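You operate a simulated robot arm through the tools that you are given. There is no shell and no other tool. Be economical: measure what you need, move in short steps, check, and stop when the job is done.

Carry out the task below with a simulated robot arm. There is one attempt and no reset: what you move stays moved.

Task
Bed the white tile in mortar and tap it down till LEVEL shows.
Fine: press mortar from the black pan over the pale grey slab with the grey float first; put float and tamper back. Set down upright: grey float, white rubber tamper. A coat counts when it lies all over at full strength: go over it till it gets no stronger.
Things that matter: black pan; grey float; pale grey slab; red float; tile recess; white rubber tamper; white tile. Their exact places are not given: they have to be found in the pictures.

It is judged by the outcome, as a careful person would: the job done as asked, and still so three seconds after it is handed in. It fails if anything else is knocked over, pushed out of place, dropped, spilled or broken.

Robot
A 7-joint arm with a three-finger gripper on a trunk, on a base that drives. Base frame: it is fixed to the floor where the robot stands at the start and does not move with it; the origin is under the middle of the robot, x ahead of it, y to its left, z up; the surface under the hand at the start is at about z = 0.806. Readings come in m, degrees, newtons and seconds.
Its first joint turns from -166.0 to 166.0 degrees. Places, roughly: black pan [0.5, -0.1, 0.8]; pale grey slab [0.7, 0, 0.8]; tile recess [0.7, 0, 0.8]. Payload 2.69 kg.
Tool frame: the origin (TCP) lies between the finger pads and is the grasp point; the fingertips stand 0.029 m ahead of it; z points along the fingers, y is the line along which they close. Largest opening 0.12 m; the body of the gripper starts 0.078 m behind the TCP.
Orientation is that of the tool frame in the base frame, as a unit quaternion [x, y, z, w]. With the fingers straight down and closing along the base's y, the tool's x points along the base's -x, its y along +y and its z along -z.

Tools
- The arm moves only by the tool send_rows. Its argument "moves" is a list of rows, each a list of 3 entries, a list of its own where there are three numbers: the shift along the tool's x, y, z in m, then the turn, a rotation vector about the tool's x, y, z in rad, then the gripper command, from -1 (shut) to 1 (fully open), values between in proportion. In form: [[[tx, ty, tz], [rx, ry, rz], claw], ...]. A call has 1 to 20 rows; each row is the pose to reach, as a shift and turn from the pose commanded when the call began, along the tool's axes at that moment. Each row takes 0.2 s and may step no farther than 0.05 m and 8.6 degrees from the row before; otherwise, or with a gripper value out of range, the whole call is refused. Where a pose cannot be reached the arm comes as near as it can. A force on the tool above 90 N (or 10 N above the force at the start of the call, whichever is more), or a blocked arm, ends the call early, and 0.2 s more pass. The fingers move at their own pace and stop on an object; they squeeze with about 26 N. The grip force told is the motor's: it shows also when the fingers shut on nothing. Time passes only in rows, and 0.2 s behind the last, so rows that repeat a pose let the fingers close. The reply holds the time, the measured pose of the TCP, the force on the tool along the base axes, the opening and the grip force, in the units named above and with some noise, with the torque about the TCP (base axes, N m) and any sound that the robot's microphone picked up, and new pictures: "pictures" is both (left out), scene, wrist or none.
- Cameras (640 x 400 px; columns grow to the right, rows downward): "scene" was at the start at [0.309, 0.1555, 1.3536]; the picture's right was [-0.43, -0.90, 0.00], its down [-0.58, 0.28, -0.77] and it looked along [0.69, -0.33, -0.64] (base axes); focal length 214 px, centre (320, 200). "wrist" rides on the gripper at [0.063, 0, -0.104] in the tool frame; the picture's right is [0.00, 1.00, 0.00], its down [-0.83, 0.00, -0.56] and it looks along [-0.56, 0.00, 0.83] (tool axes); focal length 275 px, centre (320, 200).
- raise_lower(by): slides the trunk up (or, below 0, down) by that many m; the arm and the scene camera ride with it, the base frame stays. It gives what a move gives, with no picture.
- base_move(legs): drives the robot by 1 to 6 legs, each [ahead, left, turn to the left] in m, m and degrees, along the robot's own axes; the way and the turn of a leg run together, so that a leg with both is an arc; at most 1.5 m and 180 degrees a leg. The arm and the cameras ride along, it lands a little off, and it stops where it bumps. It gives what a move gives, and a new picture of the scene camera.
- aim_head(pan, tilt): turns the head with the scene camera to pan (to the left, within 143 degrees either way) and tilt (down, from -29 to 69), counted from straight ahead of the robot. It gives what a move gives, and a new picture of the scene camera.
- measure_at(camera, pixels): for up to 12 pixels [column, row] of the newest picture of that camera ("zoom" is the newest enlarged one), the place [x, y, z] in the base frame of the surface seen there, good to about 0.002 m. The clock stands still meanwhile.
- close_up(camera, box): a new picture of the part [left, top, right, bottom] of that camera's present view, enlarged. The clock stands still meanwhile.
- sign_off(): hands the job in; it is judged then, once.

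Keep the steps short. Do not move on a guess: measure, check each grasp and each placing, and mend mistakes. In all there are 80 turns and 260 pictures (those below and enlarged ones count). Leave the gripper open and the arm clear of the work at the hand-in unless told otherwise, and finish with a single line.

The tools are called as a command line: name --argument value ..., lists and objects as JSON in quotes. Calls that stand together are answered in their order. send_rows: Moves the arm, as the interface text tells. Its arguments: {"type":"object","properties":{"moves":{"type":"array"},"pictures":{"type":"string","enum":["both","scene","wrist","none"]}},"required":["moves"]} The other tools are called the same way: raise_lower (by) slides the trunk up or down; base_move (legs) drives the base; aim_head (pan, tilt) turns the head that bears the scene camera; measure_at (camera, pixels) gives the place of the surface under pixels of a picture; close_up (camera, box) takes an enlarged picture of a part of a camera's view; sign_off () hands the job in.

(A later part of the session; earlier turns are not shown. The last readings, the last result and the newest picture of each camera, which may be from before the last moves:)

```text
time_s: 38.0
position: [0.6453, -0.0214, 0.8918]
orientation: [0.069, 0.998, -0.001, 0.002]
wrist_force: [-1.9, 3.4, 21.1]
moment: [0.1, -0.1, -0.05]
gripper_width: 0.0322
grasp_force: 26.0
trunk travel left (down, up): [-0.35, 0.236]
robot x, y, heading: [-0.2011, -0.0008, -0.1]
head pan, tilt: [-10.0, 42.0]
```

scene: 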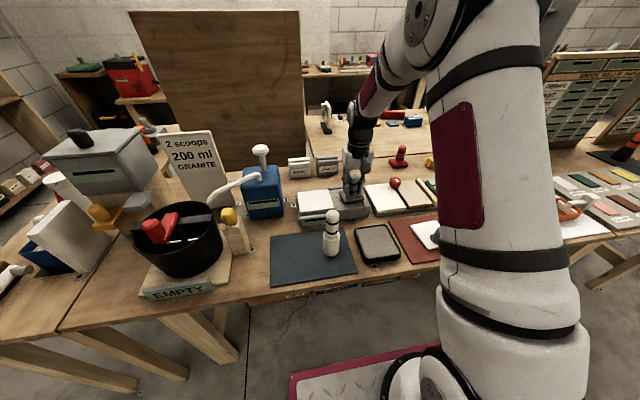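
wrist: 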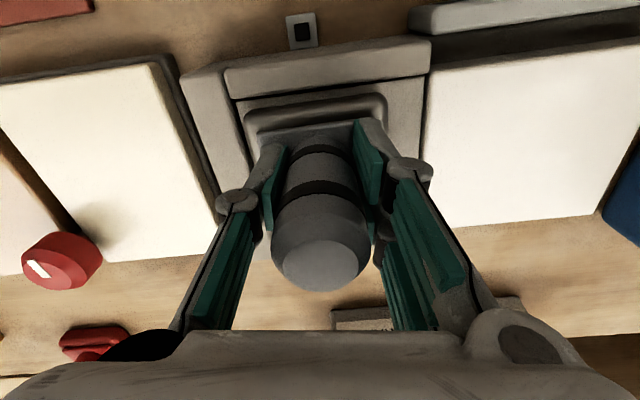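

Flat contact at 21 N. I'll press the other three spots in turn with small hops.

send_rows --moves '[[[0, 0, -0.006], [0, 0, 0], -1], [[-0.017, 0.002, -0.008], [0, 0, 0], -1], [[-0.0327, 0.0044, -0.006], [0, 0, 0], -1], [[-0.0327, 0.0044, -0.002], [0, 0, 0], -1], [[-0.0327, 0.0044, 0], [0, 0, 0], -1], [[-0.0327, 0.0044, 0], [0, 0, 0], -1], [[-0.0327, 0.0044, -0.006], [0, 0, 0], -1], [[-0.0297, 0.0262, -0.006], [0, 0, 0], -1], [[-0.0297, 0.0262, -0.002], [0, 0, 0], -1], [[-0.0297, 0.0262, 0], [0, 0, 0], -1], [[-0.0297, 0.0262, 0], [0, 0, 0], -1], [[-0.0297, 0.0262, -0.006], [0, 0, 0], -1], [[-0.013, 0.024, -0.008], [0, 0, 0], -1], [[0.003, 0.0218, -0.006], [0, 0, 0], -1], [[0.003, 0.0218, -0.002], [0, 0, 0], -1], [[0.003, 0.0218, 0], [0, 0, 0], -1], [[0.003, 0.0218, 0], [0, 0, 0], -1]]' --pictures "none"

send_rows --moves '[[[0, 0, -0.01], [0, 0, 0], -1], [[0, 0, -0.033], [0, 0, 0], -1], [[0.02, -0.01, -0.035], [0, 0, 0], -1], [[0.05, -0.02, -0.035], [0, 0, 0], -1], [[0.08, -0.035, -0.035], [0, 0, 0], -1], [[0.11, -0.05, -0.035], [0, 0, 0], -1], [[0.14, -0.065, -0.035], [0, 0, 0], -1], [[0.165, -0.08, -0.035], [0, 0, 0], -1], [[0.165, -0.08, -0.035], [0, 0, 0], -1]]' --pictures "wrist"

close_up --camera "scene" --box '[325, 170, 389, 222]'

```text
time_s: 41.6
position: [0.6445, -0.0013, 0.8928]
orientation: [0.069, 0.998, 0.0, 0.0]
wrist_force: [-3.8, -0.4, 17.2]
moment: [-0.03, 0.15, -0.09]
gripper_width: 0.0324
grasp_force: 25.2
trunk travel left (down, up): [-0.35, 0.236]
robot x, y, heading: [-0.2025, 0.0021, -0.0]
head pan, tilt: [-10.0, 42.0]
```

```text
time_s: 43.6
position: [0.4727, -0.057, 0.9248]
orientation: [0.068, 0.998, 0.0, 0.0]
wrist_force: [-0.3, 0.2, -1.8]
moment: [-0.01, 0.02, -0.01]
gripper_width: 0.033
grasp_force: 26.3
trunk travel left (down, up): [-0.35, 0.236]
robot x, y, heading: [-0.2051, -0.001, -0.2]
head pan, tilt: [-10.0, 42.0]
```

wrist: 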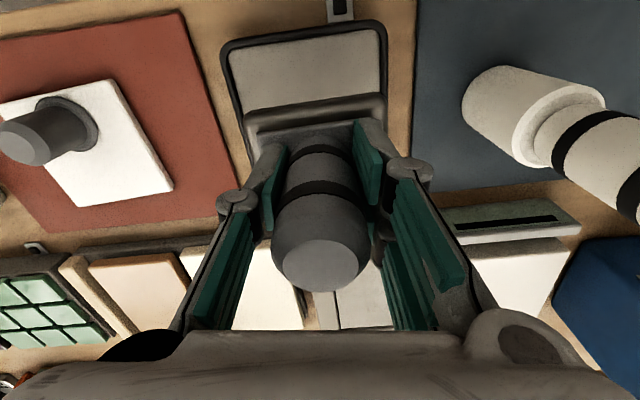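

```text
7.69 times, centred on (357, 196) of scene
```

zoom: 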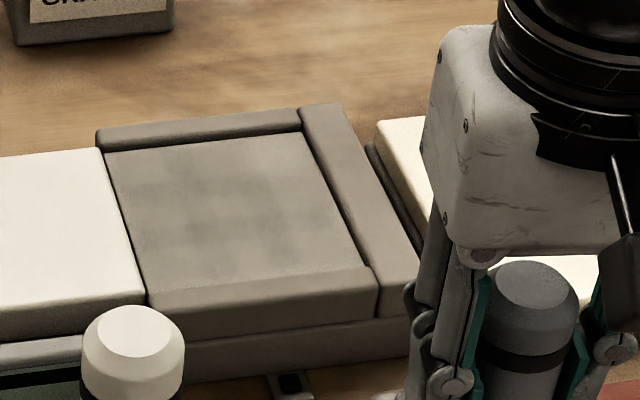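

The coat now shows as a darker patch, strongest in the middle where the presses overlapped. Pressing works, and it needs repeats reaching the edges. Reload and press again.

send_rows --moves '[[[0.0025, -0.0044, 0.02], [0, 0, 0], -1], [[0.0025, -0.0044, 0.04], [0, 0, 0], -1], [[0.0025, -0.0044, 0.048], [0, 0, 0], -1], [[0.0025, -0.0044, 0.0515], [0, 0, 0], -1], [[0.0025, -0.0044, 0.0515], [0, 0, 0], -1], [[0.0025, -0.0044, 0.04], [0, 0, 0], -1], [[0.0025, -0.0044, 0.015], [0, 0, 0], -1], [[0, 0, 0], [0, 0, 0], -1], [[-0.03, 0.01, 0], [0, 0, 0], -1], [[-0.065, 0.022, 0], [0, 0, 0], -1], [[-0.1, 0.034, 0], [0, 0, 0], -1], [[-0.135, 0.045, 0], [0, 0, 0], -1], [[-0.158, 0.0525, 0], [0, 0, 0], -1], [[-0.1645, 0.0546, 0.01], [0, 0, 0], -1], [[-0.1645, 0.0546, 0.024], [0, 0, 0], -1], [[-0.1645, 0.0546, 0.031], [0, 0, 0], -1], [[-0.1645, 0.0546, 0.034], [0, 0, 0], -1], [[-0.1645, 0.0546, 0.034], [0, 0, 0], -1]]' --pictures "none"

```text
time_s: 47.4
position: [0.6406, -0.0255, 0.8919]
orientation: [0.068, 0.998, 0.0, 0.001]
wrist_force: [0.9, 1.0, 2.4]
moment: [0.02, -0.18, -0.11]
gripper_width: 0.0325
grasp_force: 26.6
trunk travel left (down, up): [-0.35, 0.236]
robot x, y, heading: [-0.2041, 0.0034, 0.1]
head pan, tilt: [-10.0, 42.0]
```

Only 2 N, so it needs 2 mm more. Then I'll hop over the other spots, spread wider.

send_rows --moves '[[[-0.001, 0, 0.0015], [0, 0, 0], -1], [[-0.001, 0, 0.0025], [0, 0, 0], -1], [[-0.001, 0, 0.0025], [0, 0, 0], -1]]' --pictures "none"

```text
time_s: 48.2
position: [0.6415, -0.0258, 0.8911]
orientation: [0.069, 0.998, 0.0, 0.001]
wrist_force: [-3.5, 1.0, 19.9]
moment: [0.0, -0.03, -0.04]
gripper_width: 0.0326
grasp_force: 26.0
trunk travel left (down, up): [-0.35, 0.236]
robot x, y, heading: [-0.2035, 0.0006, -0.0]
head pan, tilt: [-10.0, 42.0]
```

send_rows --moves '[[[0, 0, -0.006], [0, 0, 0], -1], [[-0.019, 0.0025, -0.008], [0, 0, 0], -1], [[-0.0377, 0.0051, -0.006], [0, 0, 0], -1], [[-0.0377, 0.0051, -0.002], [0, 0, 0], -1], [[-0.0377, 0.0051, 0], [0, 0, 0], -1], [[-0.0377, 0.0051, 0], [0, 0, 0], -1], [[-0.0377, 0.0051, -0.006], [0, 0, 0], -1], [[-0.0341, 0.0319, -0.006], [0, 0, 0], -1], [[-0.0341, 0.0319, -0.002], [0, 0, 0], -1], [[-0.0341, 0.0319, 0], [0, 0, 0], -1], [[-0.0341, 0.0319, 0], [0, 0, 0], -1], [[-0.0341, 0.0319, -0.006], [0, 0, 0], -1], [[-0.015, 0.029, -0.008], [0, 0, 0], -1], [[0.0036, 0.0268, -0.006], [0, 0, 0], -1], [[0.0036, 0.0268, -0.002], [0, 0, 0], -1], [[0.0036, 0.0268, 0], [0, 0, 0], -1], [[0.0036, 0.0268, 0], [0, 0, 0], -1]]' --pictures "none"

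send_rows --moves '[[[0, 0, -0.01], [0, 0, 0], -1], [[0, 0, -0.033], [0, 0, 0], -1], [[0.02, -0.01, -0.035], [0, 0, 0], -1], [[0.05, -0.02, -0.035], [0, 0, 0], -1], [[0.08, -0.035, -0.035], [0, 0, 0], -1], [[0.11, -0.05, -0.035], [0, 0, 0], -1], [[0.14, -0.068, -0.035], [0, 0, 0], -1], [[0.165, -0.085, -0.035], [0, 0, 0], -1], [[0.165, -0.085, -0.035], [0, 0, 0], -1]]' --pictures "none"

close_up --camera "scene" --box '[325, 170, 389, 222]'

```text
time_s: 51.8
position: [0.6412, -0.0006, 0.8912]
orientation: [0.068, 0.998, 0.0, 0.001]
wrist_force: [3.6, -25.2, 20.8]
moment: [-0.8, 0.01, -0.11]
gripper_width: 0.0327
grasp_force: 25.7
trunk travel left (down, up): [-0.35, 0.236]
robot x, y, heading: [-0.2022, -0.004, 0.2]
head pan, tilt: [-10.0, 42.0]
```

```text
time_s: 53.8
position: [0.4666, -0.0609, 0.9227]
orientation: [0.068, 0.998, -0.001, 0.001]
wrist_force: [0.2, -0.1, -1.6]
moment: [0.01, 0.01, 0.0]
gripper_width: 0.0323
grasp_force: 25.9
trunk travel left (down, up): [-0.35, 0.236]
robot x, y, heading: [-0.2015, 0.0015, -0.3]
head pan, tilt: [-10.0, 42.0]
```

```text
7.69 times, centred on (357, 196) of scene
```

zoom: 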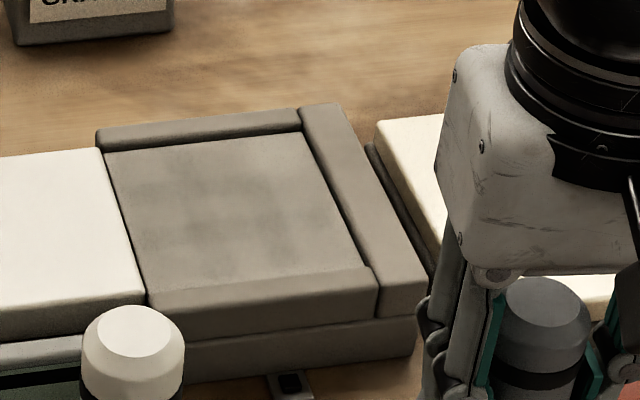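

There was a 25 N sideways push at the last spot: the float edge met the white piece at y≈0.037, so I'll stay clear of that. I'll look at the slab from above with the wrist camera to judge the coat and check that nothing shifted.

send_rows --moves '[[[0, 0, -0.03], [0, 0, 0], -1], [[0, 0, -0.06], [0, 0, 0], -1], [[-0.03, 0.012, -0.08], [0, 0, 0], -1], [[-0.065, 0.024, -0.095], [0, 0, 0], -1], [[-0.1, 0.036, -0.11], [0, 0, 0], -1], [[-0.135, 0.048, -0.12], [0, 0, 0], -1], [[-0.17, 0.06, -0.12], [0, 0, 0], -1], [[-0.205, 0.072, -0.12], [0, 0, 0], -1], [[-0.235, 0.085, -0.12], [0, 0, 0], -1], [[-0.26, 0.09, -0.12], [0, 0, 0], -1], [[-0.26, 0.09, -0.12], [0, 0, 0], -1]]' --pictures "wrist"

close_up --camera "wrist" --box '[200, 0, 500, 130]'

```text
time_s: 56.2
position: [0.7364, -0.0084, 1.0437]
orientation: [0.068, 0.998, 0.0, 0.001]
wrist_force: [-0.6, 0.1, -1.5]
moment: [0.0, 0.02, 0.01]
gripper_width: 0.0325
grasp_force: 26.2
trunk travel left (down, up): [-0.35, 0.236]
robot x, y, heading: [-0.2023, -0.0004, -0.5]
head pan, tilt: [-10.0, 42.0]
```

wrist: 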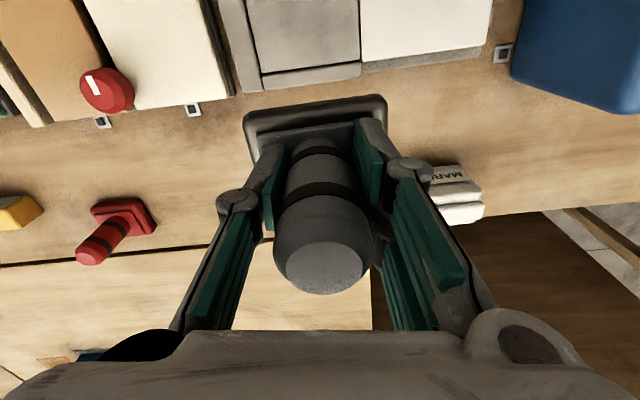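

```text
2.13 times, centred on (350, 65) of wrist
```

zoom: 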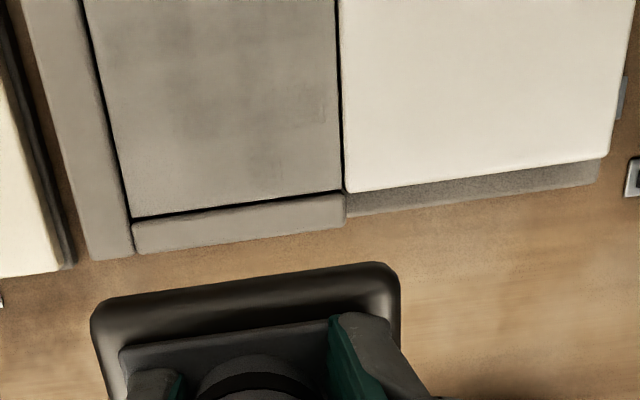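

send_rows --moves '[[[0.03, -0.004, -0.015], [0, 0, 0], -1], [[0.055, -0.007, -0.03], [0, 0, 0], -1], [[0.055, -0.007, -0.03], [0, 0, 0], -1]]' --pictures "none"

close_up --camera "wrist" --box '[210, 0, 410, 120]'

```text
time_s: 57.0
position: [0.6792, -0.008, 1.0739]
orientation: [0.068, 0.998, 0.0, 0.0]
wrist_force: [0.4, 0.5, -1.1]
moment: [0.01, 0.0, 0.01]
gripper_width: 0.0323
grasp_force: 25.6
trunk travel left (down, up): [-0.35, 0.236]
robot x, y, heading: [-0.2034, -0.0007, 0.0]
head pan, tilt: [-10.0, 42.0]
```

```text
3.20 times, centred on (310, 60) of wrist
```

zoom: 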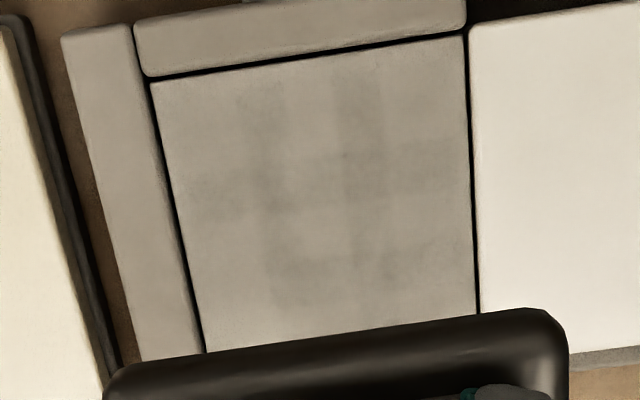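

The coat shows as a "#" of bands, strongest along the lines through each press centre, with edges still pale. So presses must be spread densely and repeated. I'll reload the float, checking the force.

send_rows --moves '[[[0.03, -0.012, 0.01], [0, 0, 0], -1], [[0.065, -0.026, 0.03], [0, 0, 0], -1], [[0.1, -0.04, 0.05], [0, 0, 0], -1], [[0.135, -0.054, 0.08], [0, 0, 0], -1], [[0.17, -0.068, 0.11], [0, 0, 0], -1], [[0.2, -0.0806, 0.14], [0, 0, 0], -1], [[0.2, -0.0806, 0.17], [0, 0, 0], -1], [[0.2, -0.0806, 0.19], [0, 0, 0], -1], [[0.2, -0.0806, 0.198], [0, 0, 0], -1], [[0.2, -0.0806, 0.201], [0, 0, 0], -1], [[0.2, -0.0806, 0.201], [0, 0, 0], -1]]' --pictures "none"

```text
time_s: 59.4
position: [0.4722, -0.0596, 0.8739]
orientation: [0.068, 0.998, -0.001, 0.0]
wrist_force: [1.2, -1.3, 5.0]
moment: [0.25, 0.12, -0.02]
gripper_width: 0.0321
grasp_force: 26.1
trunk travel left (down, up): [-0.35, 0.236]
robot x, y, heading: [-0.2023, 0.0016, -0.1]
head pan, tilt: [-10.0, 42.0]
```

send_rows --moves '[[[0, 0, 0.002], [0, 0, 0], -1], [[0, 0, 0.0025], [0, 0, 0], -1], [[0, 0, 0.0025], [0, 0, 0], -1], [[0, 0, -0.01], [0, 0, 0], -1], [[0, 0, -0.04], [0, 0, 0], -1], [[-0.02, 0.008, -0.05], [0, 0, 0], -1], [[-0.05, 0.02, -0.05], [0, 0, 0], -1], [[-0.085, 0.034, -0.05], [0, 0, 0], -1], [[-0.12, 0.048, -0.05], [0, 0, 0], -1], [[-0.155, 0.062, -0.05], [0, 0, 0], -1], [[-0.1818, 0.0732, -0.048], [0, 0, 0], -1], [[-0.1818, 0.0732, -0.03], [0, 0, 0], -1], [[-0.1818, 0.0732, -0.02], [0, 0, 0], -1], [[-0.1818, 0.0732, -0.0165], [0, 0, 0], -1], [[-0.1818, 0.0732, -0.0165], [0, 0, 0], -1]]' --pictures "none"

```text
time_s: 62.6
position: [0.662, -0.0114, 0.8898]
orientation: [0.068, 0.998, 0.0, 0.0]
wrist_force: [0.0, -0.6, 0.6]
moment: [0.02, -0.05, 0.02]
gripper_width: 0.0324
grasp_force: 26.0
trunk travel left (down, up): [-0.35, 0.236]
robot x, y, heading: [-0.2034, -0.0007, -0.3]
head pan, tilt: [-10.0, 42.0]
```

send_rows --moves '[[[0, 0, 0.001], [0, 0, 0], -1], [[0, 0, 0.002], [0, 0, 0], -1], [[0, 0, 0.002], [0, 0, 0], -1]]' --pictures "none"

```text
time_s: 63.4
position: [0.6615, -0.0116, 0.8903]
orientation: [0.068, 0.998, 0.001, 0.0]
wrist_force: [-1.8, -5.0, 15.3]
moment: [-0.12, 0.03, -0.08]
gripper_width: 0.0324
grasp_force: 25.8
trunk travel left (down, up): [-0.35, 0.236]
robot x, y, heading: [-0.2054, 0.0012, 0.2]
head pan, tilt: [-10.0, 42.0]
```

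15 N and flat. Next a gentle wiping stroke along x, then y, staying inside the rims.

send_rows --moves '[[[0.006, -0.0008, -0.0005], [0, 0, 0], -1], [[0.012, -0.0016, -0.0005], [0, 0, 0], -1], [[0.0178, -0.0024, -0.0005], [0, 0, 0], -1], [[0.012, -0.0016, -0.0005], [0, 0, 0], -1], [[0.006, -0.0008, -0.0005], [0, 0, 0], -1], [[0, 0, -0.0005], [0, 0, 0], -1], [[-0.006, 0.0008, -0.0005], [0, 0, 0], -1], [[-0.012, 0.0016, -0.0005], [0, 0, 0], -1], [[-0.0178, 0.0024, -0.0005], [0, 0, 0], -1], [[-0.009, 0.0012, -0.0005], [0, 0, 0], -1], [[0, 0, -0.0005], [0, 0, 0], -1]]' --pictures "none"

send_rows --moves '[[[0, 0, -0.03], [0, 0, 0], -1], [[0, 0, -0.06], [0, 0, 0], -1], [[0, 0, -0.09], [0, 0, 0], -1], [[0, 0, -0.12], [0, 0, 0], -1], [[-0.01, 0, -0.15], [0, 0, 0], -1], [[-0.02, 0, -0.18], [0, 0, 0], -1], [[-0.02, 0, -0.18], [0, 0, 0], -1]]' --pictures "none"

close_up --camera "wrist" --box '[210, 0, 410, 120]'

```text
time_s: 65.8
position: [0.6634, -0.0099, 0.8884]
orientation: [0.068, 0.998, -0.001, 0.003]
wrist_force: [12.0, 0.9, 29.8]
moment: [0.25, 0.13, -0.08]
gripper_width: 0.0324
grasp_force: 26.1
trunk travel left (down, up): [-0.35, 0.236]
robot x, y, heading: [-0.2036, -0.001, -0.4]
head pan, tilt: [-10.0, 42.0]
```

```text
time_s: 67.4
position: [0.6811, -0.0159, 1.0689]
orientation: [0.068, 0.998, 0.0, 0.0]
wrist_force: [-0.3, -1.2, -0.7]
moment: [0.04, 0.01, -0.02]
gripper_width: 0.0325
grasp_force: 26.0
trunk travel left (down, up): [-0.35, 0.236]
robot x, y, heading: [-0.1996, -0.0027, -0.3]
head pan, tilt: [-10.0, 42.0]
```

```text
3.20 times, centred on (310, 60) of wrist
```

zoom: 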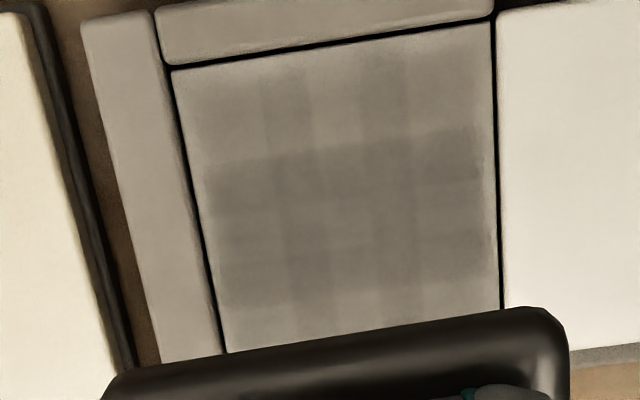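

Wiping works: the middle is now well coated. The near and far strips need more. I'll reload with a small rub in the pan.

send_rows --moves '[[[0.03, -0.011, 0.01], [0, 0, 0], -1], [[0.065, -0.023, 0.03], [0, 0, 0], -1], [[0.1, -0.036, 0.05], [0, 0, 0], -1], [[0.135, -0.05, 0.08], [0, 0, 0], -1], [[0.17, -0.062, 0.11], [0, 0, 0], -1], [[0.202, -0.0729, 0.14], [0, 0, 0], -1], [[0.202, -0.0729, 0.17], [0, 0, 0], -1], [[0.202, -0.0729, 0.188], [0, 0, 0], -1], [[0.202, -0.0729, 0.195], [0, 0, 0], -1], [[0.202, -0.0729, 0.1985], [0, 0, 0], -1], [[0.207, -0.0729, 0.1985], [0, 0, 0], -1], [[0.212, -0.0729, 0.1985], [0, 0, 0], -1], [[0.207, -0.0729, 0.1985], [0, 0, 0], -1], [[0.202, -0.0729, 0.1985], [0, 0, 0], -1], [[0.197, -0.0729, 0.1985], [0, 0, 0], -1], [[0.197, -0.0729, 0.1985], [0, 0, 0], -1]]' --pictures "none"

```text
time_s: 70.8
position: [0.4736, -0.0593, 0.8721]
orientation: [0.069, 0.998, 0.0, 0.0]
wrist_force: [-21.1, 4.0, 67.3]
moment: [0.5, 1.03, 0.12]
gripper_width: 0.0327
grasp_force: 26.3
trunk travel left (down, up): [-0.35, 0.236]
robot x, y, heading: [-0.2041, 0.001, -0.2]
head pan, tilt: [-10.0, 42.0]
```

67 N: the plate has bottomed on the fingertips, so it's stiff now. I'll use lighter commands. Lifting and moving to the near strip of the slab.

send_rows --moves '[[[0, 0, -0.01], [0, 0, 0], -1], [[0, 0, -0.04], [0, 0, 0], -1], [[-0.02, 0.007, -0.05], [0, 0, 0], -1], [[-0.05, 0.018, -0.05], [0, 0, 0], -1], [[-0.085, 0.03, -0.05], [0, 0, 0], -1], [[-0.12, 0.042, -0.05], [0, 0, 0], -1], [[-0.15, 0.053, -0.05], [0, 0, 0], -1], [[-0.1641, 0.0579, -0.048], [0, 0, 0], -1], [[-0.1641, 0.0579, -0.03], [0, 0, 0], -1], [[-0.1641, 0.0579, -0.021], [0, 0, 0], -1], [[-0.1641, 0.0579, -0.0185], [0, 0, 0], -1], [[-0.1641, 0.0579, -0.0185], [0, 0, 0], -1]]' --pictures "wrist"

```text
time_s: 73.4
position: [0.6475, -0.0236, 0.8898]
orientation: [0.068, 0.998, 0.0, 0.0]
wrist_force: [-2.3, 1.8, 9.7]
moment: [0.13, 0.37, -0.05]
gripper_width: 0.0325
grasp_force: 25.9
trunk travel left (down, up): [-0.35, 0.236]
robot x, y, heading: [-0.2068, -0.0006, -0.1]
head pan, tilt: [-10.0, 42.0]
```

wrist: 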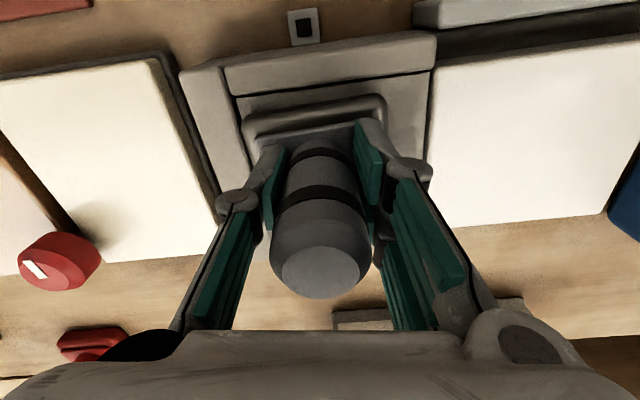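

10 N contact. I'll shift to x≈0.6415 and sweep left and right along the near strip twice.

send_rows --moves '[[[0.003, -0.0004, 0.0003], [0, 0, 0], -1], [[0.0059, -0.0008, 0.0003], [0, 0, 0], -1], [[0.0067, 0.0054, 0.0003], [0, 0, 0], -1], [[0.0076, 0.0117, 0.0003], [0, 0, 0], -1], [[0.0085, 0.018, 0.0003], [0, 0, 0], -1], [[0.0076, 0.0117, 0.0003], [0, 0, 0], -1], [[0.0067, 0.0054, 0.0003], [0, 0, 0], -1], [[0.0058, -0.0018, 0.0003], [0, 0, 0], -1], [[0.0067, 0.0054, 0.0003], [0, 0, 0], -1], [[0.0076, 0.0117, 0.0003], [0, 0, 0], -1], [[0.0085, 0.018, 0.0003], [0, 0, 0], -1], [[0.0076, 0.0117, 0.0003], [0, 0, 0], -1], [[0.0067, 0.0054, 0.0003], [0, 0, 0], -1], [[0.0058, -0.0018, 0.0003], [0, 0, 0], -1]]' --pictures "none"

```text
time_s: 76.4
position: [0.642, -0.0219, 0.8895]
orientation: [0.065, 0.998, 0.001, -0.001]
wrist_force: [0.9, 14.6, 30.9]
moment: [0.34, -0.03, -0.05]
gripper_width: 0.0324
grasp_force: 26.1
trunk travel left (down, up): [-0.35, 0.236]
robot x, y, heading: [-0.2022, -0.0017, 0.1]
head pan, tilt: [-10.0, 42.0]
```

Good. Now I slide to the far strip (x≈0.681) and sweep there.

send_rows --moves '[[[-0.01, 0.0014, -0.0003], [0, 0, 0], -1], [[-0.02, 0.0027, -0.0003], [0, 0, 0], -1], [[-0.03, 0.0041, -0.0003], [0, 0, 0], -1], [[-0.039, 0.0053, -0.0003], [0, 0, 0], -1], [[-0.0381, 0.0119, -0.0003], [0, 0, 0], -1], [[-0.0372, 0.0182, -0.0003], [0, 0, 0], -1], [[-0.0363, 0.0245, -0.0003], [0, 0, 0], -1], [[-0.0372, 0.0182, -0.0003], [0, 0, 0], -1], [[-0.0381, 0.0119, -0.0003], [0, 0, 0], -1], [[-0.039, 0.0053, -0.0003], [0, 0, 0], -1], [[-0.0381, 0.0119, -0.0003], [0, 0, 0], -1], [[-0.0372, 0.0182, -0.0003], [0, 0, 0], -1], [[-0.0363, 0.0245, -0.0003], [0, 0, 0], -1], [[-0.0372, 0.0182, -0.0003], [0, 0, 0], -1], [[-0.0381, 0.0119, -0.0003], [0, 0, 0], -1], [[-0.039, 0.0053, -0.0003], [0, 0, 0], -1]]' --pictures "none"

send_rows --moves '[[[0, 0, -0.03], [0, 0, 0], -1], [[0, 0, -0.06], [0, 0, 0], -1], [[0, 0, -0.09], [0, 0, 0], -1], [[0, 0.005, -0.12], [0, 0, 0], -1], [[0, 0.01, -0.15], [0, 0, 0], -1], [[0, 0.012, -0.18], [0, 0, 0], -1], [[0, 0.012, -0.18], [0, 0, 0], -1]]' --pictures "none"

close_up --camera "wrist" --box '[210, 0, 410, 120]'

```text
time_s: 79.8
position: [0.6784, -0.0223, 0.8891]
orientation: [0.067, 0.998, 0.001, -0.001]
wrist_force: [-0.1, 13.4, 30.4]
moment: [0.51, -0.28, 0.1]
gripper_width: 0.0326
grasp_force: 25.8
trunk travel left (down, up): [-0.35, 0.236]
robot x, y, heading: [-0.201, 0.0001, -0.1]
head pan, tilt: [-10.0, 42.0]
```

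```text
time_s: 81.4
position: [0.6813, -0.0149, 1.0674]
orientation: [0.068, 0.998, 0.001, 0.0]
wrist_force: [0.4, -0.7, -2.0]
moment: [0.01, 0.01, 0.02]
gripper_width: 0.0325
grasp_force: 26.2
trunk travel left (down, up): [-0.35, 0.236]
robot x, y, heading: [-0.2026, 0.0001, -0.1]
head pan, tilt: [-10.0, 42.0]
```

```text
3.20 times, centred on (310, 60) of wrist
```

zoom: 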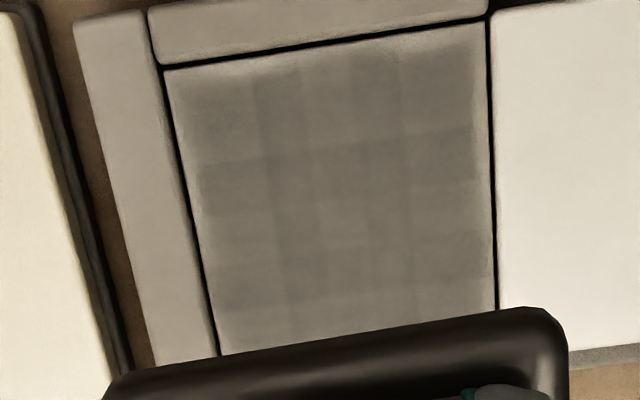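

Nearly covered. I'll measure the slab's edges and the float's position to see how far I can go.

measure_at --camera "zoom" --pixels '[[168, 74], [483, 28], [217, 350], [494, 300], [180, 150], [490, 150], [320, 55], [115, 395], [545, 320], [135, 370]]'

send_rows --moves '[[[0.03, -0.011, 0.01], [0, 0, 0], -1], [[0.065, -0.023, 0.03], [0, 0, 0], -1], [[0.1, -0.036, 0.05], [0, 0, 0], -1], [[0.135, -0.05, 0.08], [0, 0, 0], -1], [[0.17, -0.062, 0.11], [0, 0, 0], -1], [[0.202, -0.0729, 0.14], [0, 0, 0], -1], [[0.202, -0.0729, 0.17], [0, 0, 0], -1], [[0.202, -0.0729, 0.188], [0, 0, 0], -1], [[0.202, -0.0729, 0.193], [0, 0, 0], -1], [[0.202, -0.0729, 0.1955], [0, 0, 0], -1], [[0.207, -0.0729, 0.1955], [0, 0, 0], -1], [[0.212, -0.0729, 0.1955], [0, 0, 0], -1], [[0.207, -0.0729, 0.1955], [0, 0, 0], -1], [[0.202, -0.0729, 0.1955], [0, 0, 0], -1], [[0.202, -0.0729, 0.1955], [0, 0, 0], -1]]' --pictures "none"

```text
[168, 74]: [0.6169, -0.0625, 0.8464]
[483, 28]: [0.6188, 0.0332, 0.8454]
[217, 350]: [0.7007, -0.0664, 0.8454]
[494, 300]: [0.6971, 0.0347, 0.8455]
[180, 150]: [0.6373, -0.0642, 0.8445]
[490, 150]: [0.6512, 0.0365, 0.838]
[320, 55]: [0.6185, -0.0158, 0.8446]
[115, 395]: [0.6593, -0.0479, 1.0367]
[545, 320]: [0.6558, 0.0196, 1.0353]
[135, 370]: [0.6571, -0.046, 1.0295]
```

```text
time_s: 84.6
position: [0.472, -0.0589, 0.8734]
orientation: [0.066, 0.998, 0.001, 0.0]
wrist_force: [0.6, 0.3, -2.0]
moment: [-0.02, 0.02, 0.0]
gripper_width: 0.0324
grasp_force: 26.0
trunk travel left (down, up): [-0.35, 0.236]
robot x, y, heading: [-0.2035, 0.0002, -0.1]
head pan, tilt: [-10.0, 42.0]
```

The slab spans x 0.616–0.709, y -0.0635–0.036, and the float's half-size is 0.025 × 0.0335. No contact yet in the pan, so I'll press 2.5 mm more with a small rub.

send_rows --moves '[[[0, 0, 0.0015], [0, 0, 0], -1], [[0, 0, 0.0025], [0, 0, 0], -1], [[0.005, 0, 0.0025], [0, 0, 0], -1], [[0, 0, 0.0025], [0, 0, 0], -1], [[-0.005, 0, 0.0025], [0, 0, 0], -1], [[0, 0, 0.0025], [0, 0, 0], -1]]' --pictures "none"

```text
time_s: 86.0
position: [0.474, -0.059, 0.8711]
orientation: [0.068, 0.998, 0.0, 0.003]
wrist_force: [4.7, -0.5, 49.6]
moment: [0.41, 0.61, 0.05]
gripper_width: 0.0323
grasp_force: 26.2
trunk travel left (down, up): [-0.35, 0.236]
robot x, y, heading: [-0.2076, 0.0005, -0.7]
head pan, tilt: [-10.0, 42.0]
```

send_rows --moves '[[[0, 0, -0.01], [0, 0, 0], -1], [[0, 0, -0.045], [0, 0, 0], -1], [[-0.03, 0.012, -0.05], [0, 0, 0], -1], [[-0.065, 0.027, -0.05], [0, 0, 0], -1], [[-0.1, 0.042, -0.05], [0, 0, 0], -1], [[-0.135, 0.057, -0.05], [0, 0, 0], -1], [[-0.1614, 0.0678, -0.045], [0, 0, 0], -1], [[-0.1614, 0.0678, -0.028], [0, 0, 0], -1], [[-0.1614, 0.0678, -0.02], [0, 0, 0], -1], [[-0.1614, 0.0678, -0.018], [0, 0, 0], -1], [[-0.1606, 0.074, -0.018], [0, 0, 0], -1], [[-0.1597, 0.0802, -0.018], [0, 0, 0], -1], [[-0.1606, 0.074, -0.018], [0, 0, 0], -1], [[-0.1614, 0.0678, -0.018], [0, 0, 0], -1], [[-0.1624, 0.0606, -0.018], [0, 0, 0], -1], [[-0.1634, 0.0534, -0.018], [0, 0, 0], -1], [[-0.1624, 0.0606, -0.018], [0, 0, 0], -1], [[-0.1614, 0.0678, -0.018], [0, 0, 0], -1]]' --pictures "none"

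```text
time_s: 89.8
position: [0.6415, -0.0163, 0.8886]
orientation: [0.069, 0.998, 0.0, 0.001]
wrist_force: [0.1, -13.2, 26.6]
moment: [-0.43, 0.24, 0.06]
gripper_width: 0.0324
grasp_force: 25.8
trunk travel left (down, up): [-0.35, 0.236]
robot x, y, heading: [-0.2036, 0.001, -0.0]
head pan, tilt: [-10.0, 42.0]
```

send_rows --moves '[[[0.0008, 0.006, 0], [0, 0, 0], -1], [[0.0017, 0.0124, 0], [0, 0, 0], -1], [[0.0008, 0.006, 0], [0, 0, 0], -1], [[0, 0, 0], [0, 0, 0], -1], [[-0.001, -0.0072, 0], [0, 0, 0], -1], [[-0.002, -0.0144, 0], [0, 0, 0], -1], [[-0.012, -0.0131, 0], [0, 0, 0], -1], [[-0.022, -0.0117, 0], [0, 0, 0], -1], [[-0.032, -0.0104, 0], [0, 0, 0], -1], [[-0.0426, -0.0089, 0], [0, 0, 0], -1], [[-0.0416, -0.0017, 0], [0, 0, 0], -1], [[-0.0406, 0.0055, 0], [0, 0, 0], -1], [[-0.0398, 0.0115, 0], [0, 0, 0], -1], [[-0.0389, 0.0179, 0], [0, 0, 0], -1], [[-0.0398, 0.0115, 0], [0, 0, 0], -1], [[-0.0406, 0.0055, 0], [0, 0, 0], -1], [[-0.0416, -0.0017, 0], [0, 0, 0], -1], [[-0.0426, -0.0089, 0], [0, 0, 0], -1], [[-0.0416, -0.0017, 0], [0, 0, 0], -1], [[-0.0406, 0.0055, 0], [0, 0, 0], -1]]' --pictures "none"

send_rows --moves '[[[0.0009, 0.0062, 0], [0, 0, 0], -1], [[0.0017, 0.0124, 0], [0, 0, 0], -1], [[0.0017, 0.0124, -0.03], [0, 0, 0], -1], [[0, 0, -0.06], [0, 0, 0], -1], [[0, 0, -0.09], [0, 0, 0], -1], [[0, 0, -0.12], [0, 0, 0], -1], [[0, 0, -0.15], [0, 0, 0], -1], [[0, 0, -0.18], [0, 0, 0], -1], [[0, 0, -0.18], [0, 0, 0], -1]]' --pictures "none"

close_up --camera "wrist" --box '[210, 0, 410, 120]'

```text
time_s: 94.0
position: [0.682, -0.0168, 0.8885]
orientation: [0.07, 0.998, -0.002, 0.0]
wrist_force: [-1.1, -11.9, 27.4]
moment: [-0.25, 0.13, 0.03]
gripper_width: 0.0326
grasp_force: 25.9
trunk travel left (down, up): [-0.35, 0.236]
robot x, y, heading: [-0.2023, 0.0006, 0.1]
head pan, tilt: [-10.0, 42.0]
```

```text
time_s: 96.0
position: [0.6822, -0.011, 1.0699]
orientation: [0.067, 0.998, 0.0, 0.0]
wrist_force: [-0.4, 0.9, -1.5]
moment: [-0.05, 0.03, 0.02]
gripper_width: 0.0325
grasp_force: 26.1
trunk travel left (down, up): [-0.35, 0.236]
robot x, y, heading: [-0.2024, -0.0012, 0.3]
head pan, tilt: [-10.0, 42.0]
```

```text
3.20 times, centred on (310, 60) of wrist
```

zoom: 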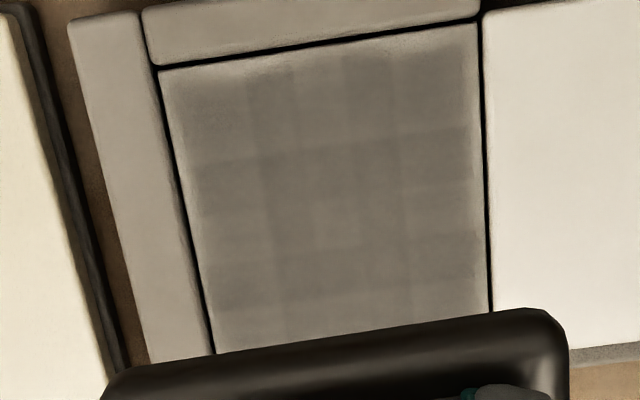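

Stronger still, and slowly evening out. I'll do another full round: reload, near strip, far strip, then look.

send_rows --moves '[[[0.03, -0.011, 0.01], [0, 0, 0], -1], [[0.065, -0.023, 0.03], [0, 0, 0], -1], [[0.1, -0.036, 0.05], [0, 0, 0], -1], [[0.135, -0.05, 0.08], [0, 0, 0], -1], [[0.17, -0.062, 0.11], [0, 0, 0], -1], [[0.2021, -0.0749, 0.14], [0, 0, 0], -1], [[0.2021, -0.0749, 0.17], [0, 0, 0], -1], [[0.2021, -0.0749, 0.188], [0, 0, 0], -1], [[0.2021, -0.0749, 0.195], [0, 0, 0], -1], [[0.2021, -0.0749, 0.1978], [0, 0, 0], -1], [[0.207, -0.0749, 0.1978], [0, 0, 0], -1], [[0.2021, -0.0749, 0.1978], [0, 0, 0], -1], [[0.197, -0.0749, 0.1978], [0, 0, 0], -1], [[0.2021, -0.0749, 0.1978], [0, 0, 0], -1]]' --pictures "none"

send_rows --moves '[[[0, 0, -0.01], [0, 0, 0], -1], [[0, 0, -0.045], [0, 0, 0], -1], [[-0.03, 0.012, -0.05], [0, 0, 0], -1], [[-0.065, 0.027, -0.05], [0, 0, 0], -1], [[-0.1, 0.042, -0.05], [0, 0, 0], -1], [[-0.135, 0.057, -0.05], [0, 0, 0], -1], [[-0.1624, 0.0695, -0.045], [0, 0, 0], -1], [[-0.1624, 0.0695, -0.028], [0, 0, 0], -1], [[-0.1624, 0.0695, -0.02], [0, 0, 0], -1], [[-0.1624, 0.0695, -0.0178], [0, 0, 0], -1], [[-0.1616, 0.0757, -0.0178], [0, 0, 0], -1], [[-0.1607, 0.0819, -0.0178], [0, 0, 0], -1], [[-0.1616, 0.0757, -0.0178], [0, 0, 0], -1], [[-0.1624, 0.0695, -0.0178], [0, 0, 0], -1], [[-0.1634, 0.0623, -0.0178], [0, 0, 0], -1], [[-0.1644, 0.0551, -0.0178], [0, 0, 0], -1], [[-0.1634, 0.0623, -0.0178], [0, 0, 0], -1], [[-0.1624, 0.0695, -0.0178], [0, 0, 0], -1]]' --pictures "none"

send_rows --moves '[[[0.0008, 0.006, 0], [0, 0, 0], -1], [[0.0017, 0.0124, 0], [0, 0, 0], -1], [[0.0008, 0.006, 0], [0, 0, 0], -1], [[0, 0, 0], [0, 0, 0], -1], [[-0.001, -0.0072, 0], [0, 0, 0], -1], [[-0.002, -0.0144, 0], [0, 0, 0], -1], [[-0.012, -0.0131, 0], [0, 0, 0], -1], [[-0.022, -0.0117, 0], [0, 0, 0], -1], [[-0.032, -0.0104, 0], [0, 0, 0], -1], [[-0.0426, -0.0089, 0], [0, 0, 0], -1], [[-0.0416, -0.0017, 0], [0, 0, 0], -1], [[-0.0406, 0.0055, 0], [0, 0, 0], -1], [[-0.0398, 0.0115, 0], [0, 0, 0], -1], [[-0.0389, 0.0179, 0], [0, 0, 0], -1], [[-0.0398, 0.0115, 0], [0, 0, 0], -1], [[-0.0406, 0.0055, 0], [0, 0, 0], -1], [[-0.0416, -0.0017, 0], [0, 0, 0], -1], [[-0.0426, -0.0089, 0], [0, 0, 0], -1], [[-0.0416, -0.0017, 0], [0, 0, 0], -1], [[-0.0406, 0.0055, 0], [0, 0, 0], -1]]' --pictures "none"

send_rows --moves '[[[0.0009, 0.0062, 0], [0, 0, 0], -1], [[0.0017, 0.0124, 0], [0, 0, 0], -1], [[0.0017, 0.0124, -0.03], [0, 0, 0], -1], [[0, 0, -0.06], [0, 0, 0], -1], [[0, 0, -0.09], [0, 0, 0], -1], [[0, 0, -0.12], [0, 0, 0], -1], [[0, 0, -0.15], [0, 0, 0], -1], [[0, 0, -0.18], [0, 0, 0], -1], [[-0.025, 0.003, -0.2], [0, 0, 0], -1], [[-0.025, 0.003, -0.2], [0, 0, 0], -1]]' --pictures "none"

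close_up --camera "wrist" --box '[210, 0, 410, 120]'

```text
time_s: 99.0
position: [0.4746, -0.0593, 0.8724]
orientation: [0.068, 0.998, -0.001, 0.003]
wrist_force: [6.5, 1.8, 34.4]
moment: [0.4, 0.56, -0.05]
gripper_width: 0.0323
grasp_force: 26.5
trunk travel left (down, up): [-0.35, 0.236]
robot x, y, heading: [-0.1993, -0.0023, -0.1]
head pan, tilt: [-10.0, 42.0]
```

```text
time_s: 102.8
position: [0.6416, -0.0152, 0.889]
orientation: [0.069, 0.998, 0.0, 0.002]
wrist_force: [0.9, -13.2, 28.6]
moment: [-0.29, 0.44, 0.16]
gripper_width: 0.0325
grasp_force: 26.4
trunk travel left (down, up): [-0.35, 0.236]
robot x, y, heading: [-0.2038, 0.002, 0.1]
head pan, tilt: [-10.0, 42.0]
```

```text
time_s: 107.0
position: [0.6827, -0.0182, 0.8891]
orientation: [0.07, 0.998, -0.002, 0.0]
wrist_force: [-9.8, -17.1, 27.9]
moment: [-0.3, 0.25, -0.5]
gripper_width: 0.0324
grasp_force: 26.0
trunk travel left (down, up): [-0.35, 0.236]
robot x, y, heading: [-0.2006, -0.0013, 0.1]
head pan, tilt: [-10.0, 42.0]
```

```text
time_s: 109.2
position: [0.7079, -0.0134, 1.0872]
orientation: [0.068, 0.998, 0.0, 0.0]
wrist_force: [0.7, 0.6, -1.8]
moment: [-0.01, 0.01, -0.01]
gripper_width: 0.0324
grasp_force: 25.9
trunk travel left (down, up): [-0.35, 0.236]
robot x, y, heading: [-0.2036, 0.0003, -0.3]
head pan, tilt: [-10.0, 42.0]
```

```text
3.20 times, centred on (310, 60) of wrist
```

zoom: 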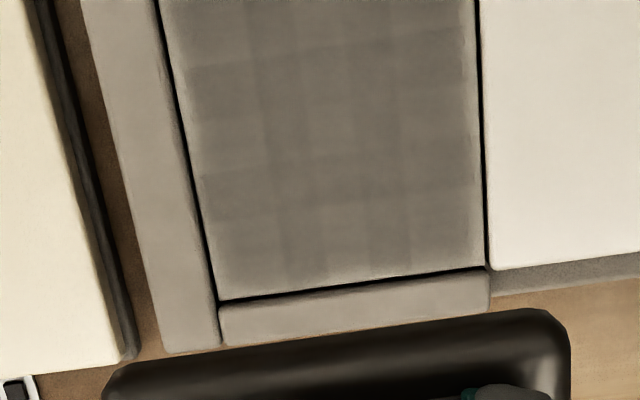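

The perimeter, especially right and far, is still paler. Another reload and a lap with the float pushed right to the edges.

send_rows --moves '[[[0.03, -0.011, 0.01], [0, 0, 0], -1], [[0.065, -0.023, 0.03], [0, 0, 0], -1], [[0.1, -0.036, 0.05], [0, 0, 0], -1], [[0.135, -0.048, 0.08], [0, 0, 0], -1], [[0.17, -0.06, 0.11], [0, 0, 0], -1], [[0.205, -0.07, 0.14], [0, 0, 0], -1], [[0.2271, -0.0779, 0.175], [0, 0, 0], -1], [[0.2271, -0.0779, 0.205], [0, 0, 0], -1], [[0.2271, -0.0779, 0.215], [0, 0, 0], -1], [[0.2271, -0.0779, 0.2178], [0, 0, 0], -1], [[0.232, -0.0779, 0.2178], [0, 0, 0], -1], [[0.2271, -0.0779, 0.2178], [0, 0, 0], -1], [[0.222, -0.0779, 0.2178], [0, 0, 0], -1], [[0.2271, -0.0779, 0.2178], [0, 0, 0], -1]]' --pictures "none"

send_rows --moves '[[[0, 0, -0.01], [0, 0, 0], -1], [[0, 0, -0.045], [0, 0, 0], -1], [[-0.03, 0.01, -0.05], [0, 0, 0], -1], [[-0.065, 0.022, -0.05], [0, 0, 0], -1], [[-0.1, 0.034, -0.05], [0, 0, 0], -1], [[-0.135, 0.046, -0.05], [0, 0, 0], -1], [[-0.1649, 0.056, -0.045], [0, 0, 0], -1], [[-0.1649, 0.056, -0.028], [0, 0, 0], -1], [[-0.1649, 0.056, -0.02], [0, 0, 0], -1], [[-0.1649, 0.056, -0.0178], [0, 0, 0], -1], [[-0.1629, 0.0529, -0.0178], [0, 0, 0], -1], [[-0.1629, 0.0529, -0.0178], [0, 0, 0], -1], [[-0.1615, 0.0633, -0.0178], [0, 0, 0], -1], [[-0.1601, 0.0737, -0.0178], [0, 0, 0], -1], [[-0.1588, 0.0836, -0.0178], [0, 0, 0], -1], [[-0.1588, 0.0836, -0.0178], [0, 0, 0], -1], [[-0.1601, 0.0737, -0.0178], [0, 0, 0], -1], [[-0.1615, 0.0633, -0.0178], [0, 0, 0], -1], [[-0.1629, 0.0529, -0.0178], [0, 0, 0], -1]]' --pictures "none"

send_rows --moves '[[[-0.011, 0.0015, 0], [0, 0, 0], -1], [[-0.022, 0.003, 0], [0, 0, 0], -1], [[-0.033, 0.0045, 0], [0, 0, 0], -1], [[-0.0436, 0.006, 0], [0, 0, 0], -1], [[-0.0436, 0.006, 0], [0, 0, 0], -1], [[-0.0422, 0.0164, 0], [0, 0, 0], -1], [[-0.0408, 0.0268, 0], [0, 0, 0], -1], [[-0.0395, 0.0367, 0], [0, 0, 0], -1], [[-0.0395, 0.0367, 0], [0, 0, 0], -1], [[-0.0285, 0.0352, 0], [0, 0, 0], -1], [[-0.0175, 0.0337, 0], [0, 0, 0], -1], [[-0.0065, 0.0322, 0], [0, 0, 0], -1], [[-0.0175, 0.0337, 0], [0, 0, 0], -1], [[-0.0285, 0.0352, 0], [0, 0, 0], -1], [[-0.0395, 0.0367, 0], [0, 0, 0], -1], [[-0.0408, 0.0268, 0], [0, 0, 0], -1], [[-0.0422, 0.0164, 0], [0, 0, 0], -1], [[-0.0436, 0.006, 0], [0, 0, 0], -1], [[-0.033, 0.0045, 0], [0, 0, 0], -1], [[-0.022, 0.003, 0], [0, 0, 0], -1]]' --pictures "none"

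send_rows --moves '[[[0.0, 0.01, -0.03], [0, 0, 0], -1], [[0, 0.015, -0.06], [0, 0, 0], -1], [[0, 0.015, -0.09], [0, 0, 0], -1], [[-0.01, 0.015, -0.12], [0, 0, 0], -1], [[-0.02, 0.015, -0.15], [0, 0, 0], -1], [[-0.03, 0.015, -0.18], [0, 0, 0], -1], [[-0.03, 0.015, -0.18], [0, 0, 0], -1]]' --pictures "none"

close_up --camera "wrist" --box '[210, 0, 410, 120]'

```text
time_s: 112.2
position: [0.4744, -0.0599, 0.8718]
orientation: [0.068, 0.998, 0.0, 0.002]
wrist_force: [1.9, 1.1, 41.5]
moment: [0.46, 0.54, -0.01]
gripper_width: 0.0324
grasp_force: 25.8
trunk travel left (down, up): [-0.35, 0.236]
robot x, y, heading: [-0.2041, 0.003, -0.1]
head pan, tilt: [-10.0, 42.0]
```

```text
time_s: 116.2
position: [0.6397, -0.0276, 0.8899]
orientation: [0.068, 0.998, 0.001, 0.001]
wrist_force: [-0.3, 9.9, 21.2]
moment: [0.36, -0.07, -0.18]
gripper_width: 0.0325
grasp_force: 26.0
trunk travel left (down, up): [-0.35, 0.236]
robot x, y, heading: [-0.2032, 0.0029, -0.3]
head pan, tilt: [-10.0, 42.0]
```

```text
time_s: 120.4
position: [0.665, -0.0283, 0.8897]
orientation: [0.067, 0.998, 0.001, 0.003]
wrist_force: [13.3, 12.5, 20.9]
moment: [0.45, 0.01, 0.23]
gripper_width: 0.0322
grasp_force: 26.3
trunk travel left (down, up): [-0.35, 0.236]
robot x, y, heading: [-0.2044, 0.0039, -0.4]
head pan, tilt: [-10.0, 42.0]
```

```text
time_s: 122.0
position: [0.6926, -0.0184, 1.0701]
orientation: [0.068, 0.998, 0.0, 0.001]
wrist_force: [0.2, 0.7, -2.3]
moment: [-0.01, -0.02, 0.0]
gripper_width: 0.0324
grasp_force: 25.8
trunk travel left (down, up): [-0.35, 0.236]
robot x, y, heading: [-0.199, -0.0012, -0.1]
head pan, tilt: [-10.0, 42.0]
```

```text
3.20 times, centred on (310, 60) of wrist
```

zoom: 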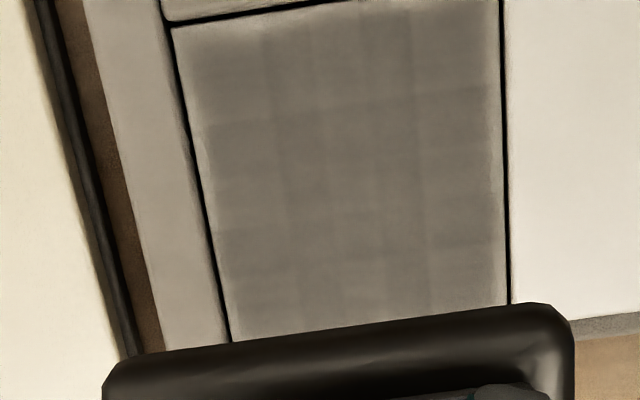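

More even now. One more lap, starting with the paler far and right edges.

send_rows --moves '[[[0.03, -0.011, 0.01], [0, 0, 0], -1], [[0.065, -0.023, 0.03], [0, 0, 0], -1], [[0.1, -0.036, 0.05], [0, 0, 0], -1], [[0.135, -0.048, 0.08], [0, 0, 0], -1], [[0.17, -0.06, 0.11], [0, 0, 0], -1], [[0.2, -0.068, 0.14], [0, 0, 0], -1], [[0.2148, -0.0708, 0.17], [0, 0, 0], -1], [[0.2148, -0.0708, 0.19], [0, 0, 0], -1], [[0.2148, -0.0708, 0.196], [0, 0, 0], -1], [[0.2148, -0.0708, 0.198], [0, 0, 0], -1], [[0.22, -0.0708, 0.198], [0, 0, 0], -1], [[0.2148, -0.0708, 0.198], [0, 0, 0], -1], [[0.21, -0.0708, 0.198], [0, 0, 0], -1], [[0.2148, -0.0708, 0.198], [0, 0, 0], -1]]' --pictures "none"

send_rows --moves '[[[0, 0, -0.01], [0, 0, 0], -1], [[0, 0, -0.045], [0, 0, 0], -1], [[-0.04, 0.012, -0.05], [0, 0, 0], -1], [[-0.085, 0.026, -0.05], [0, 0, 0], -1], [[-0.13, 0.039, -0.05], [0, 0, 0], -1], [[-0.17, 0.05, -0.05], [0, 0, 0], -1], [[-0.2037, 0.0605, -0.045], [0, 0, 0], -1], [[-0.2037, 0.0605, -0.028], [0, 0, 0], -1], [[-0.2037, 0.0605, -0.02], [0, 0, 0], -1], [[-0.2037, 0.0605, -0.0175], [0, 0, 0], -1], [[-0.2065, 0.0588, -0.0175], [0, 0, 0], -1], [[-0.2051, 0.069, -0.0175], [0, 0, 0], -1], [[-0.2038, 0.0791, -0.0175], [0, 0, 0], -1], [[-0.2024, 0.0893, -0.0175], [0, 0, 0], -1], [[-0.2038, 0.0791, -0.0175], [0, 0, 0], -1], [[-0.2051, 0.069, -0.0175], [0, 0, 0], -1], [[-0.2065, 0.0588, -0.0175], [0, 0, 0], -1], [[-0.2051, 0.069, -0.0175], [0, 0, 0], -1], [[-0.2065, 0.0588, -0.0175], [0, 0, 0], -1]]' --pictures "none"

send_rows --moves '[[[0.011, -0.0015, 0], [0, 0, 0], -1], [[0.022, -0.003, 0], [0, 0, 0], -1], [[0.033, -0.0045, 0], [0, 0, 0], -1], [[0.0436, -0.0059, 0], [0, 0, 0], -1], [[0.0436, -0.0059, 0], [0, 0, 0], -1], [[0.045, 0.0045, 0], [0, 0, 0], -1], [[0.0463, 0.0145, 0], [0, 0, 0], -1], [[0.0477, 0.0246, 0], [0, 0, 0], -1], [[0.0477, 0.0246, 0], [0, 0, 0], -1], [[0.0367, 0.0261, 0], [0, 0, 0], -1], [[0.0257, 0.0276, 0], [0, 0, 0], -1], [[0.0147, 0.0291, 0], [0, 0, 0], -1], [[0.0041, 0.0305, 0], [0, 0, 0], -1], [[0.0028, 0.0205, 0], [0, 0, 0], -1], [[0.0014, 0.0103, 0], [0, 0, 0], -1], [[0, 0, 0], [0, 0, 0], -1], [[0.011, -0.0015, 0], [0, 0, 0], -1], [[0.022, -0.003, 0], [0, 0, 0], -1]]' --pictures "none"

send_rows --moves '[[[0.0, 0.01, -0.03], [0, 0, 0], -1], [[0, 0.015, -0.06], [0, 0, 0], -1], [[0, 0.015, -0.09], [0, 0, 0], -1], [[-0.01, 0.015, -0.12], [0, 0, 0], -1], [[-0.02, 0.015, -0.15], [0, 0, 0], -1], [[-0.03, 0.015, -0.18], [0, 0, 0], -1], [[-0.03, 0.015, -0.18], [0, 0, 0], -1]]' --pictures "none"

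close_up --camera "wrist" --box '[210, 0, 410, 120]'

```text
time_s: 125.0
position: [0.4762, -0.0617, 0.872]
orientation: [0.068, 0.998, 0.0, 0.005]
wrist_force: [6.5, 5.5, 45.5]
moment: [0.54, 0.59, -0.09]
gripper_width: 0.0325
grasp_force: 26.0
trunk travel left (down, up): [-0.35, 0.236]
robot x, y, heading: [-0.2048, 0.002, 0.0]
head pan, tilt: [-10.0, 42.0]
```

```text
time_s: 129.0
position: [0.6834, -0.0261, 0.8899]
orientation: [0.068, 0.998, 0.0, 0.0]
wrist_force: [-18.2, 20.4, 35.8]
moment: [0.78, 0.45, 0.07]
gripper_width: 0.0323
grasp_force: 26.3
trunk travel left (down, up): [-0.35, 0.236]
robot x, y, heading: [-0.2054, 0.0004, -0.1]
head pan, tilt: [-10.0, 42.0]
```

```text
time_s: 132.8
position: [0.6656, -0.0273, 0.889]
orientation: [0.068, 0.998, 0.0, 0.005]
wrist_force: [15.8, 10.2, 27.0]
moment: [0.49, 0.11, 0.23]
gripper_width: 0.0321
grasp_force: 26.0
trunk travel left (down, up): [-0.35, 0.236]
robot x, y, heading: [-0.2027, -0.0003, 0.0]
head pan, tilt: [-10.0, 42.0]
```

```text
time_s: 134.4
position: [0.6954, -0.0162, 1.0693]
orientation: [0.068, 0.998, -0.001, 0.0]
wrist_force: [0.5, -1.2, -1.5]
moment: [0.04, 0.01, 0.0]
gripper_width: 0.0323
grasp_force: 25.9
trunk travel left (down, up): [-0.35, 0.236]
robot x, y, heading: [-0.2038, 0.0007, 0.1]
head pan, tilt: [-10.0, 42.0]
```

```text
3.20 times, centred on (310, 60) of wrist
```

zoom: 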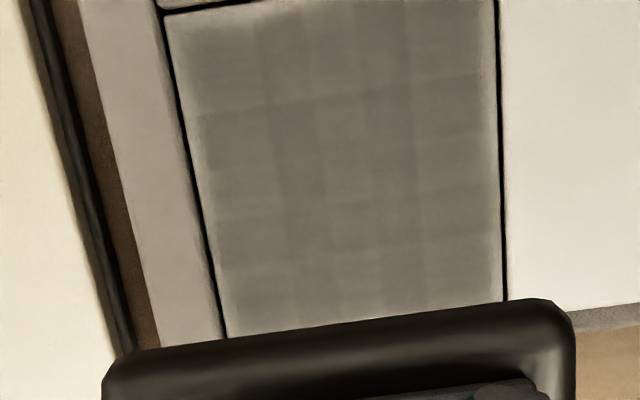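

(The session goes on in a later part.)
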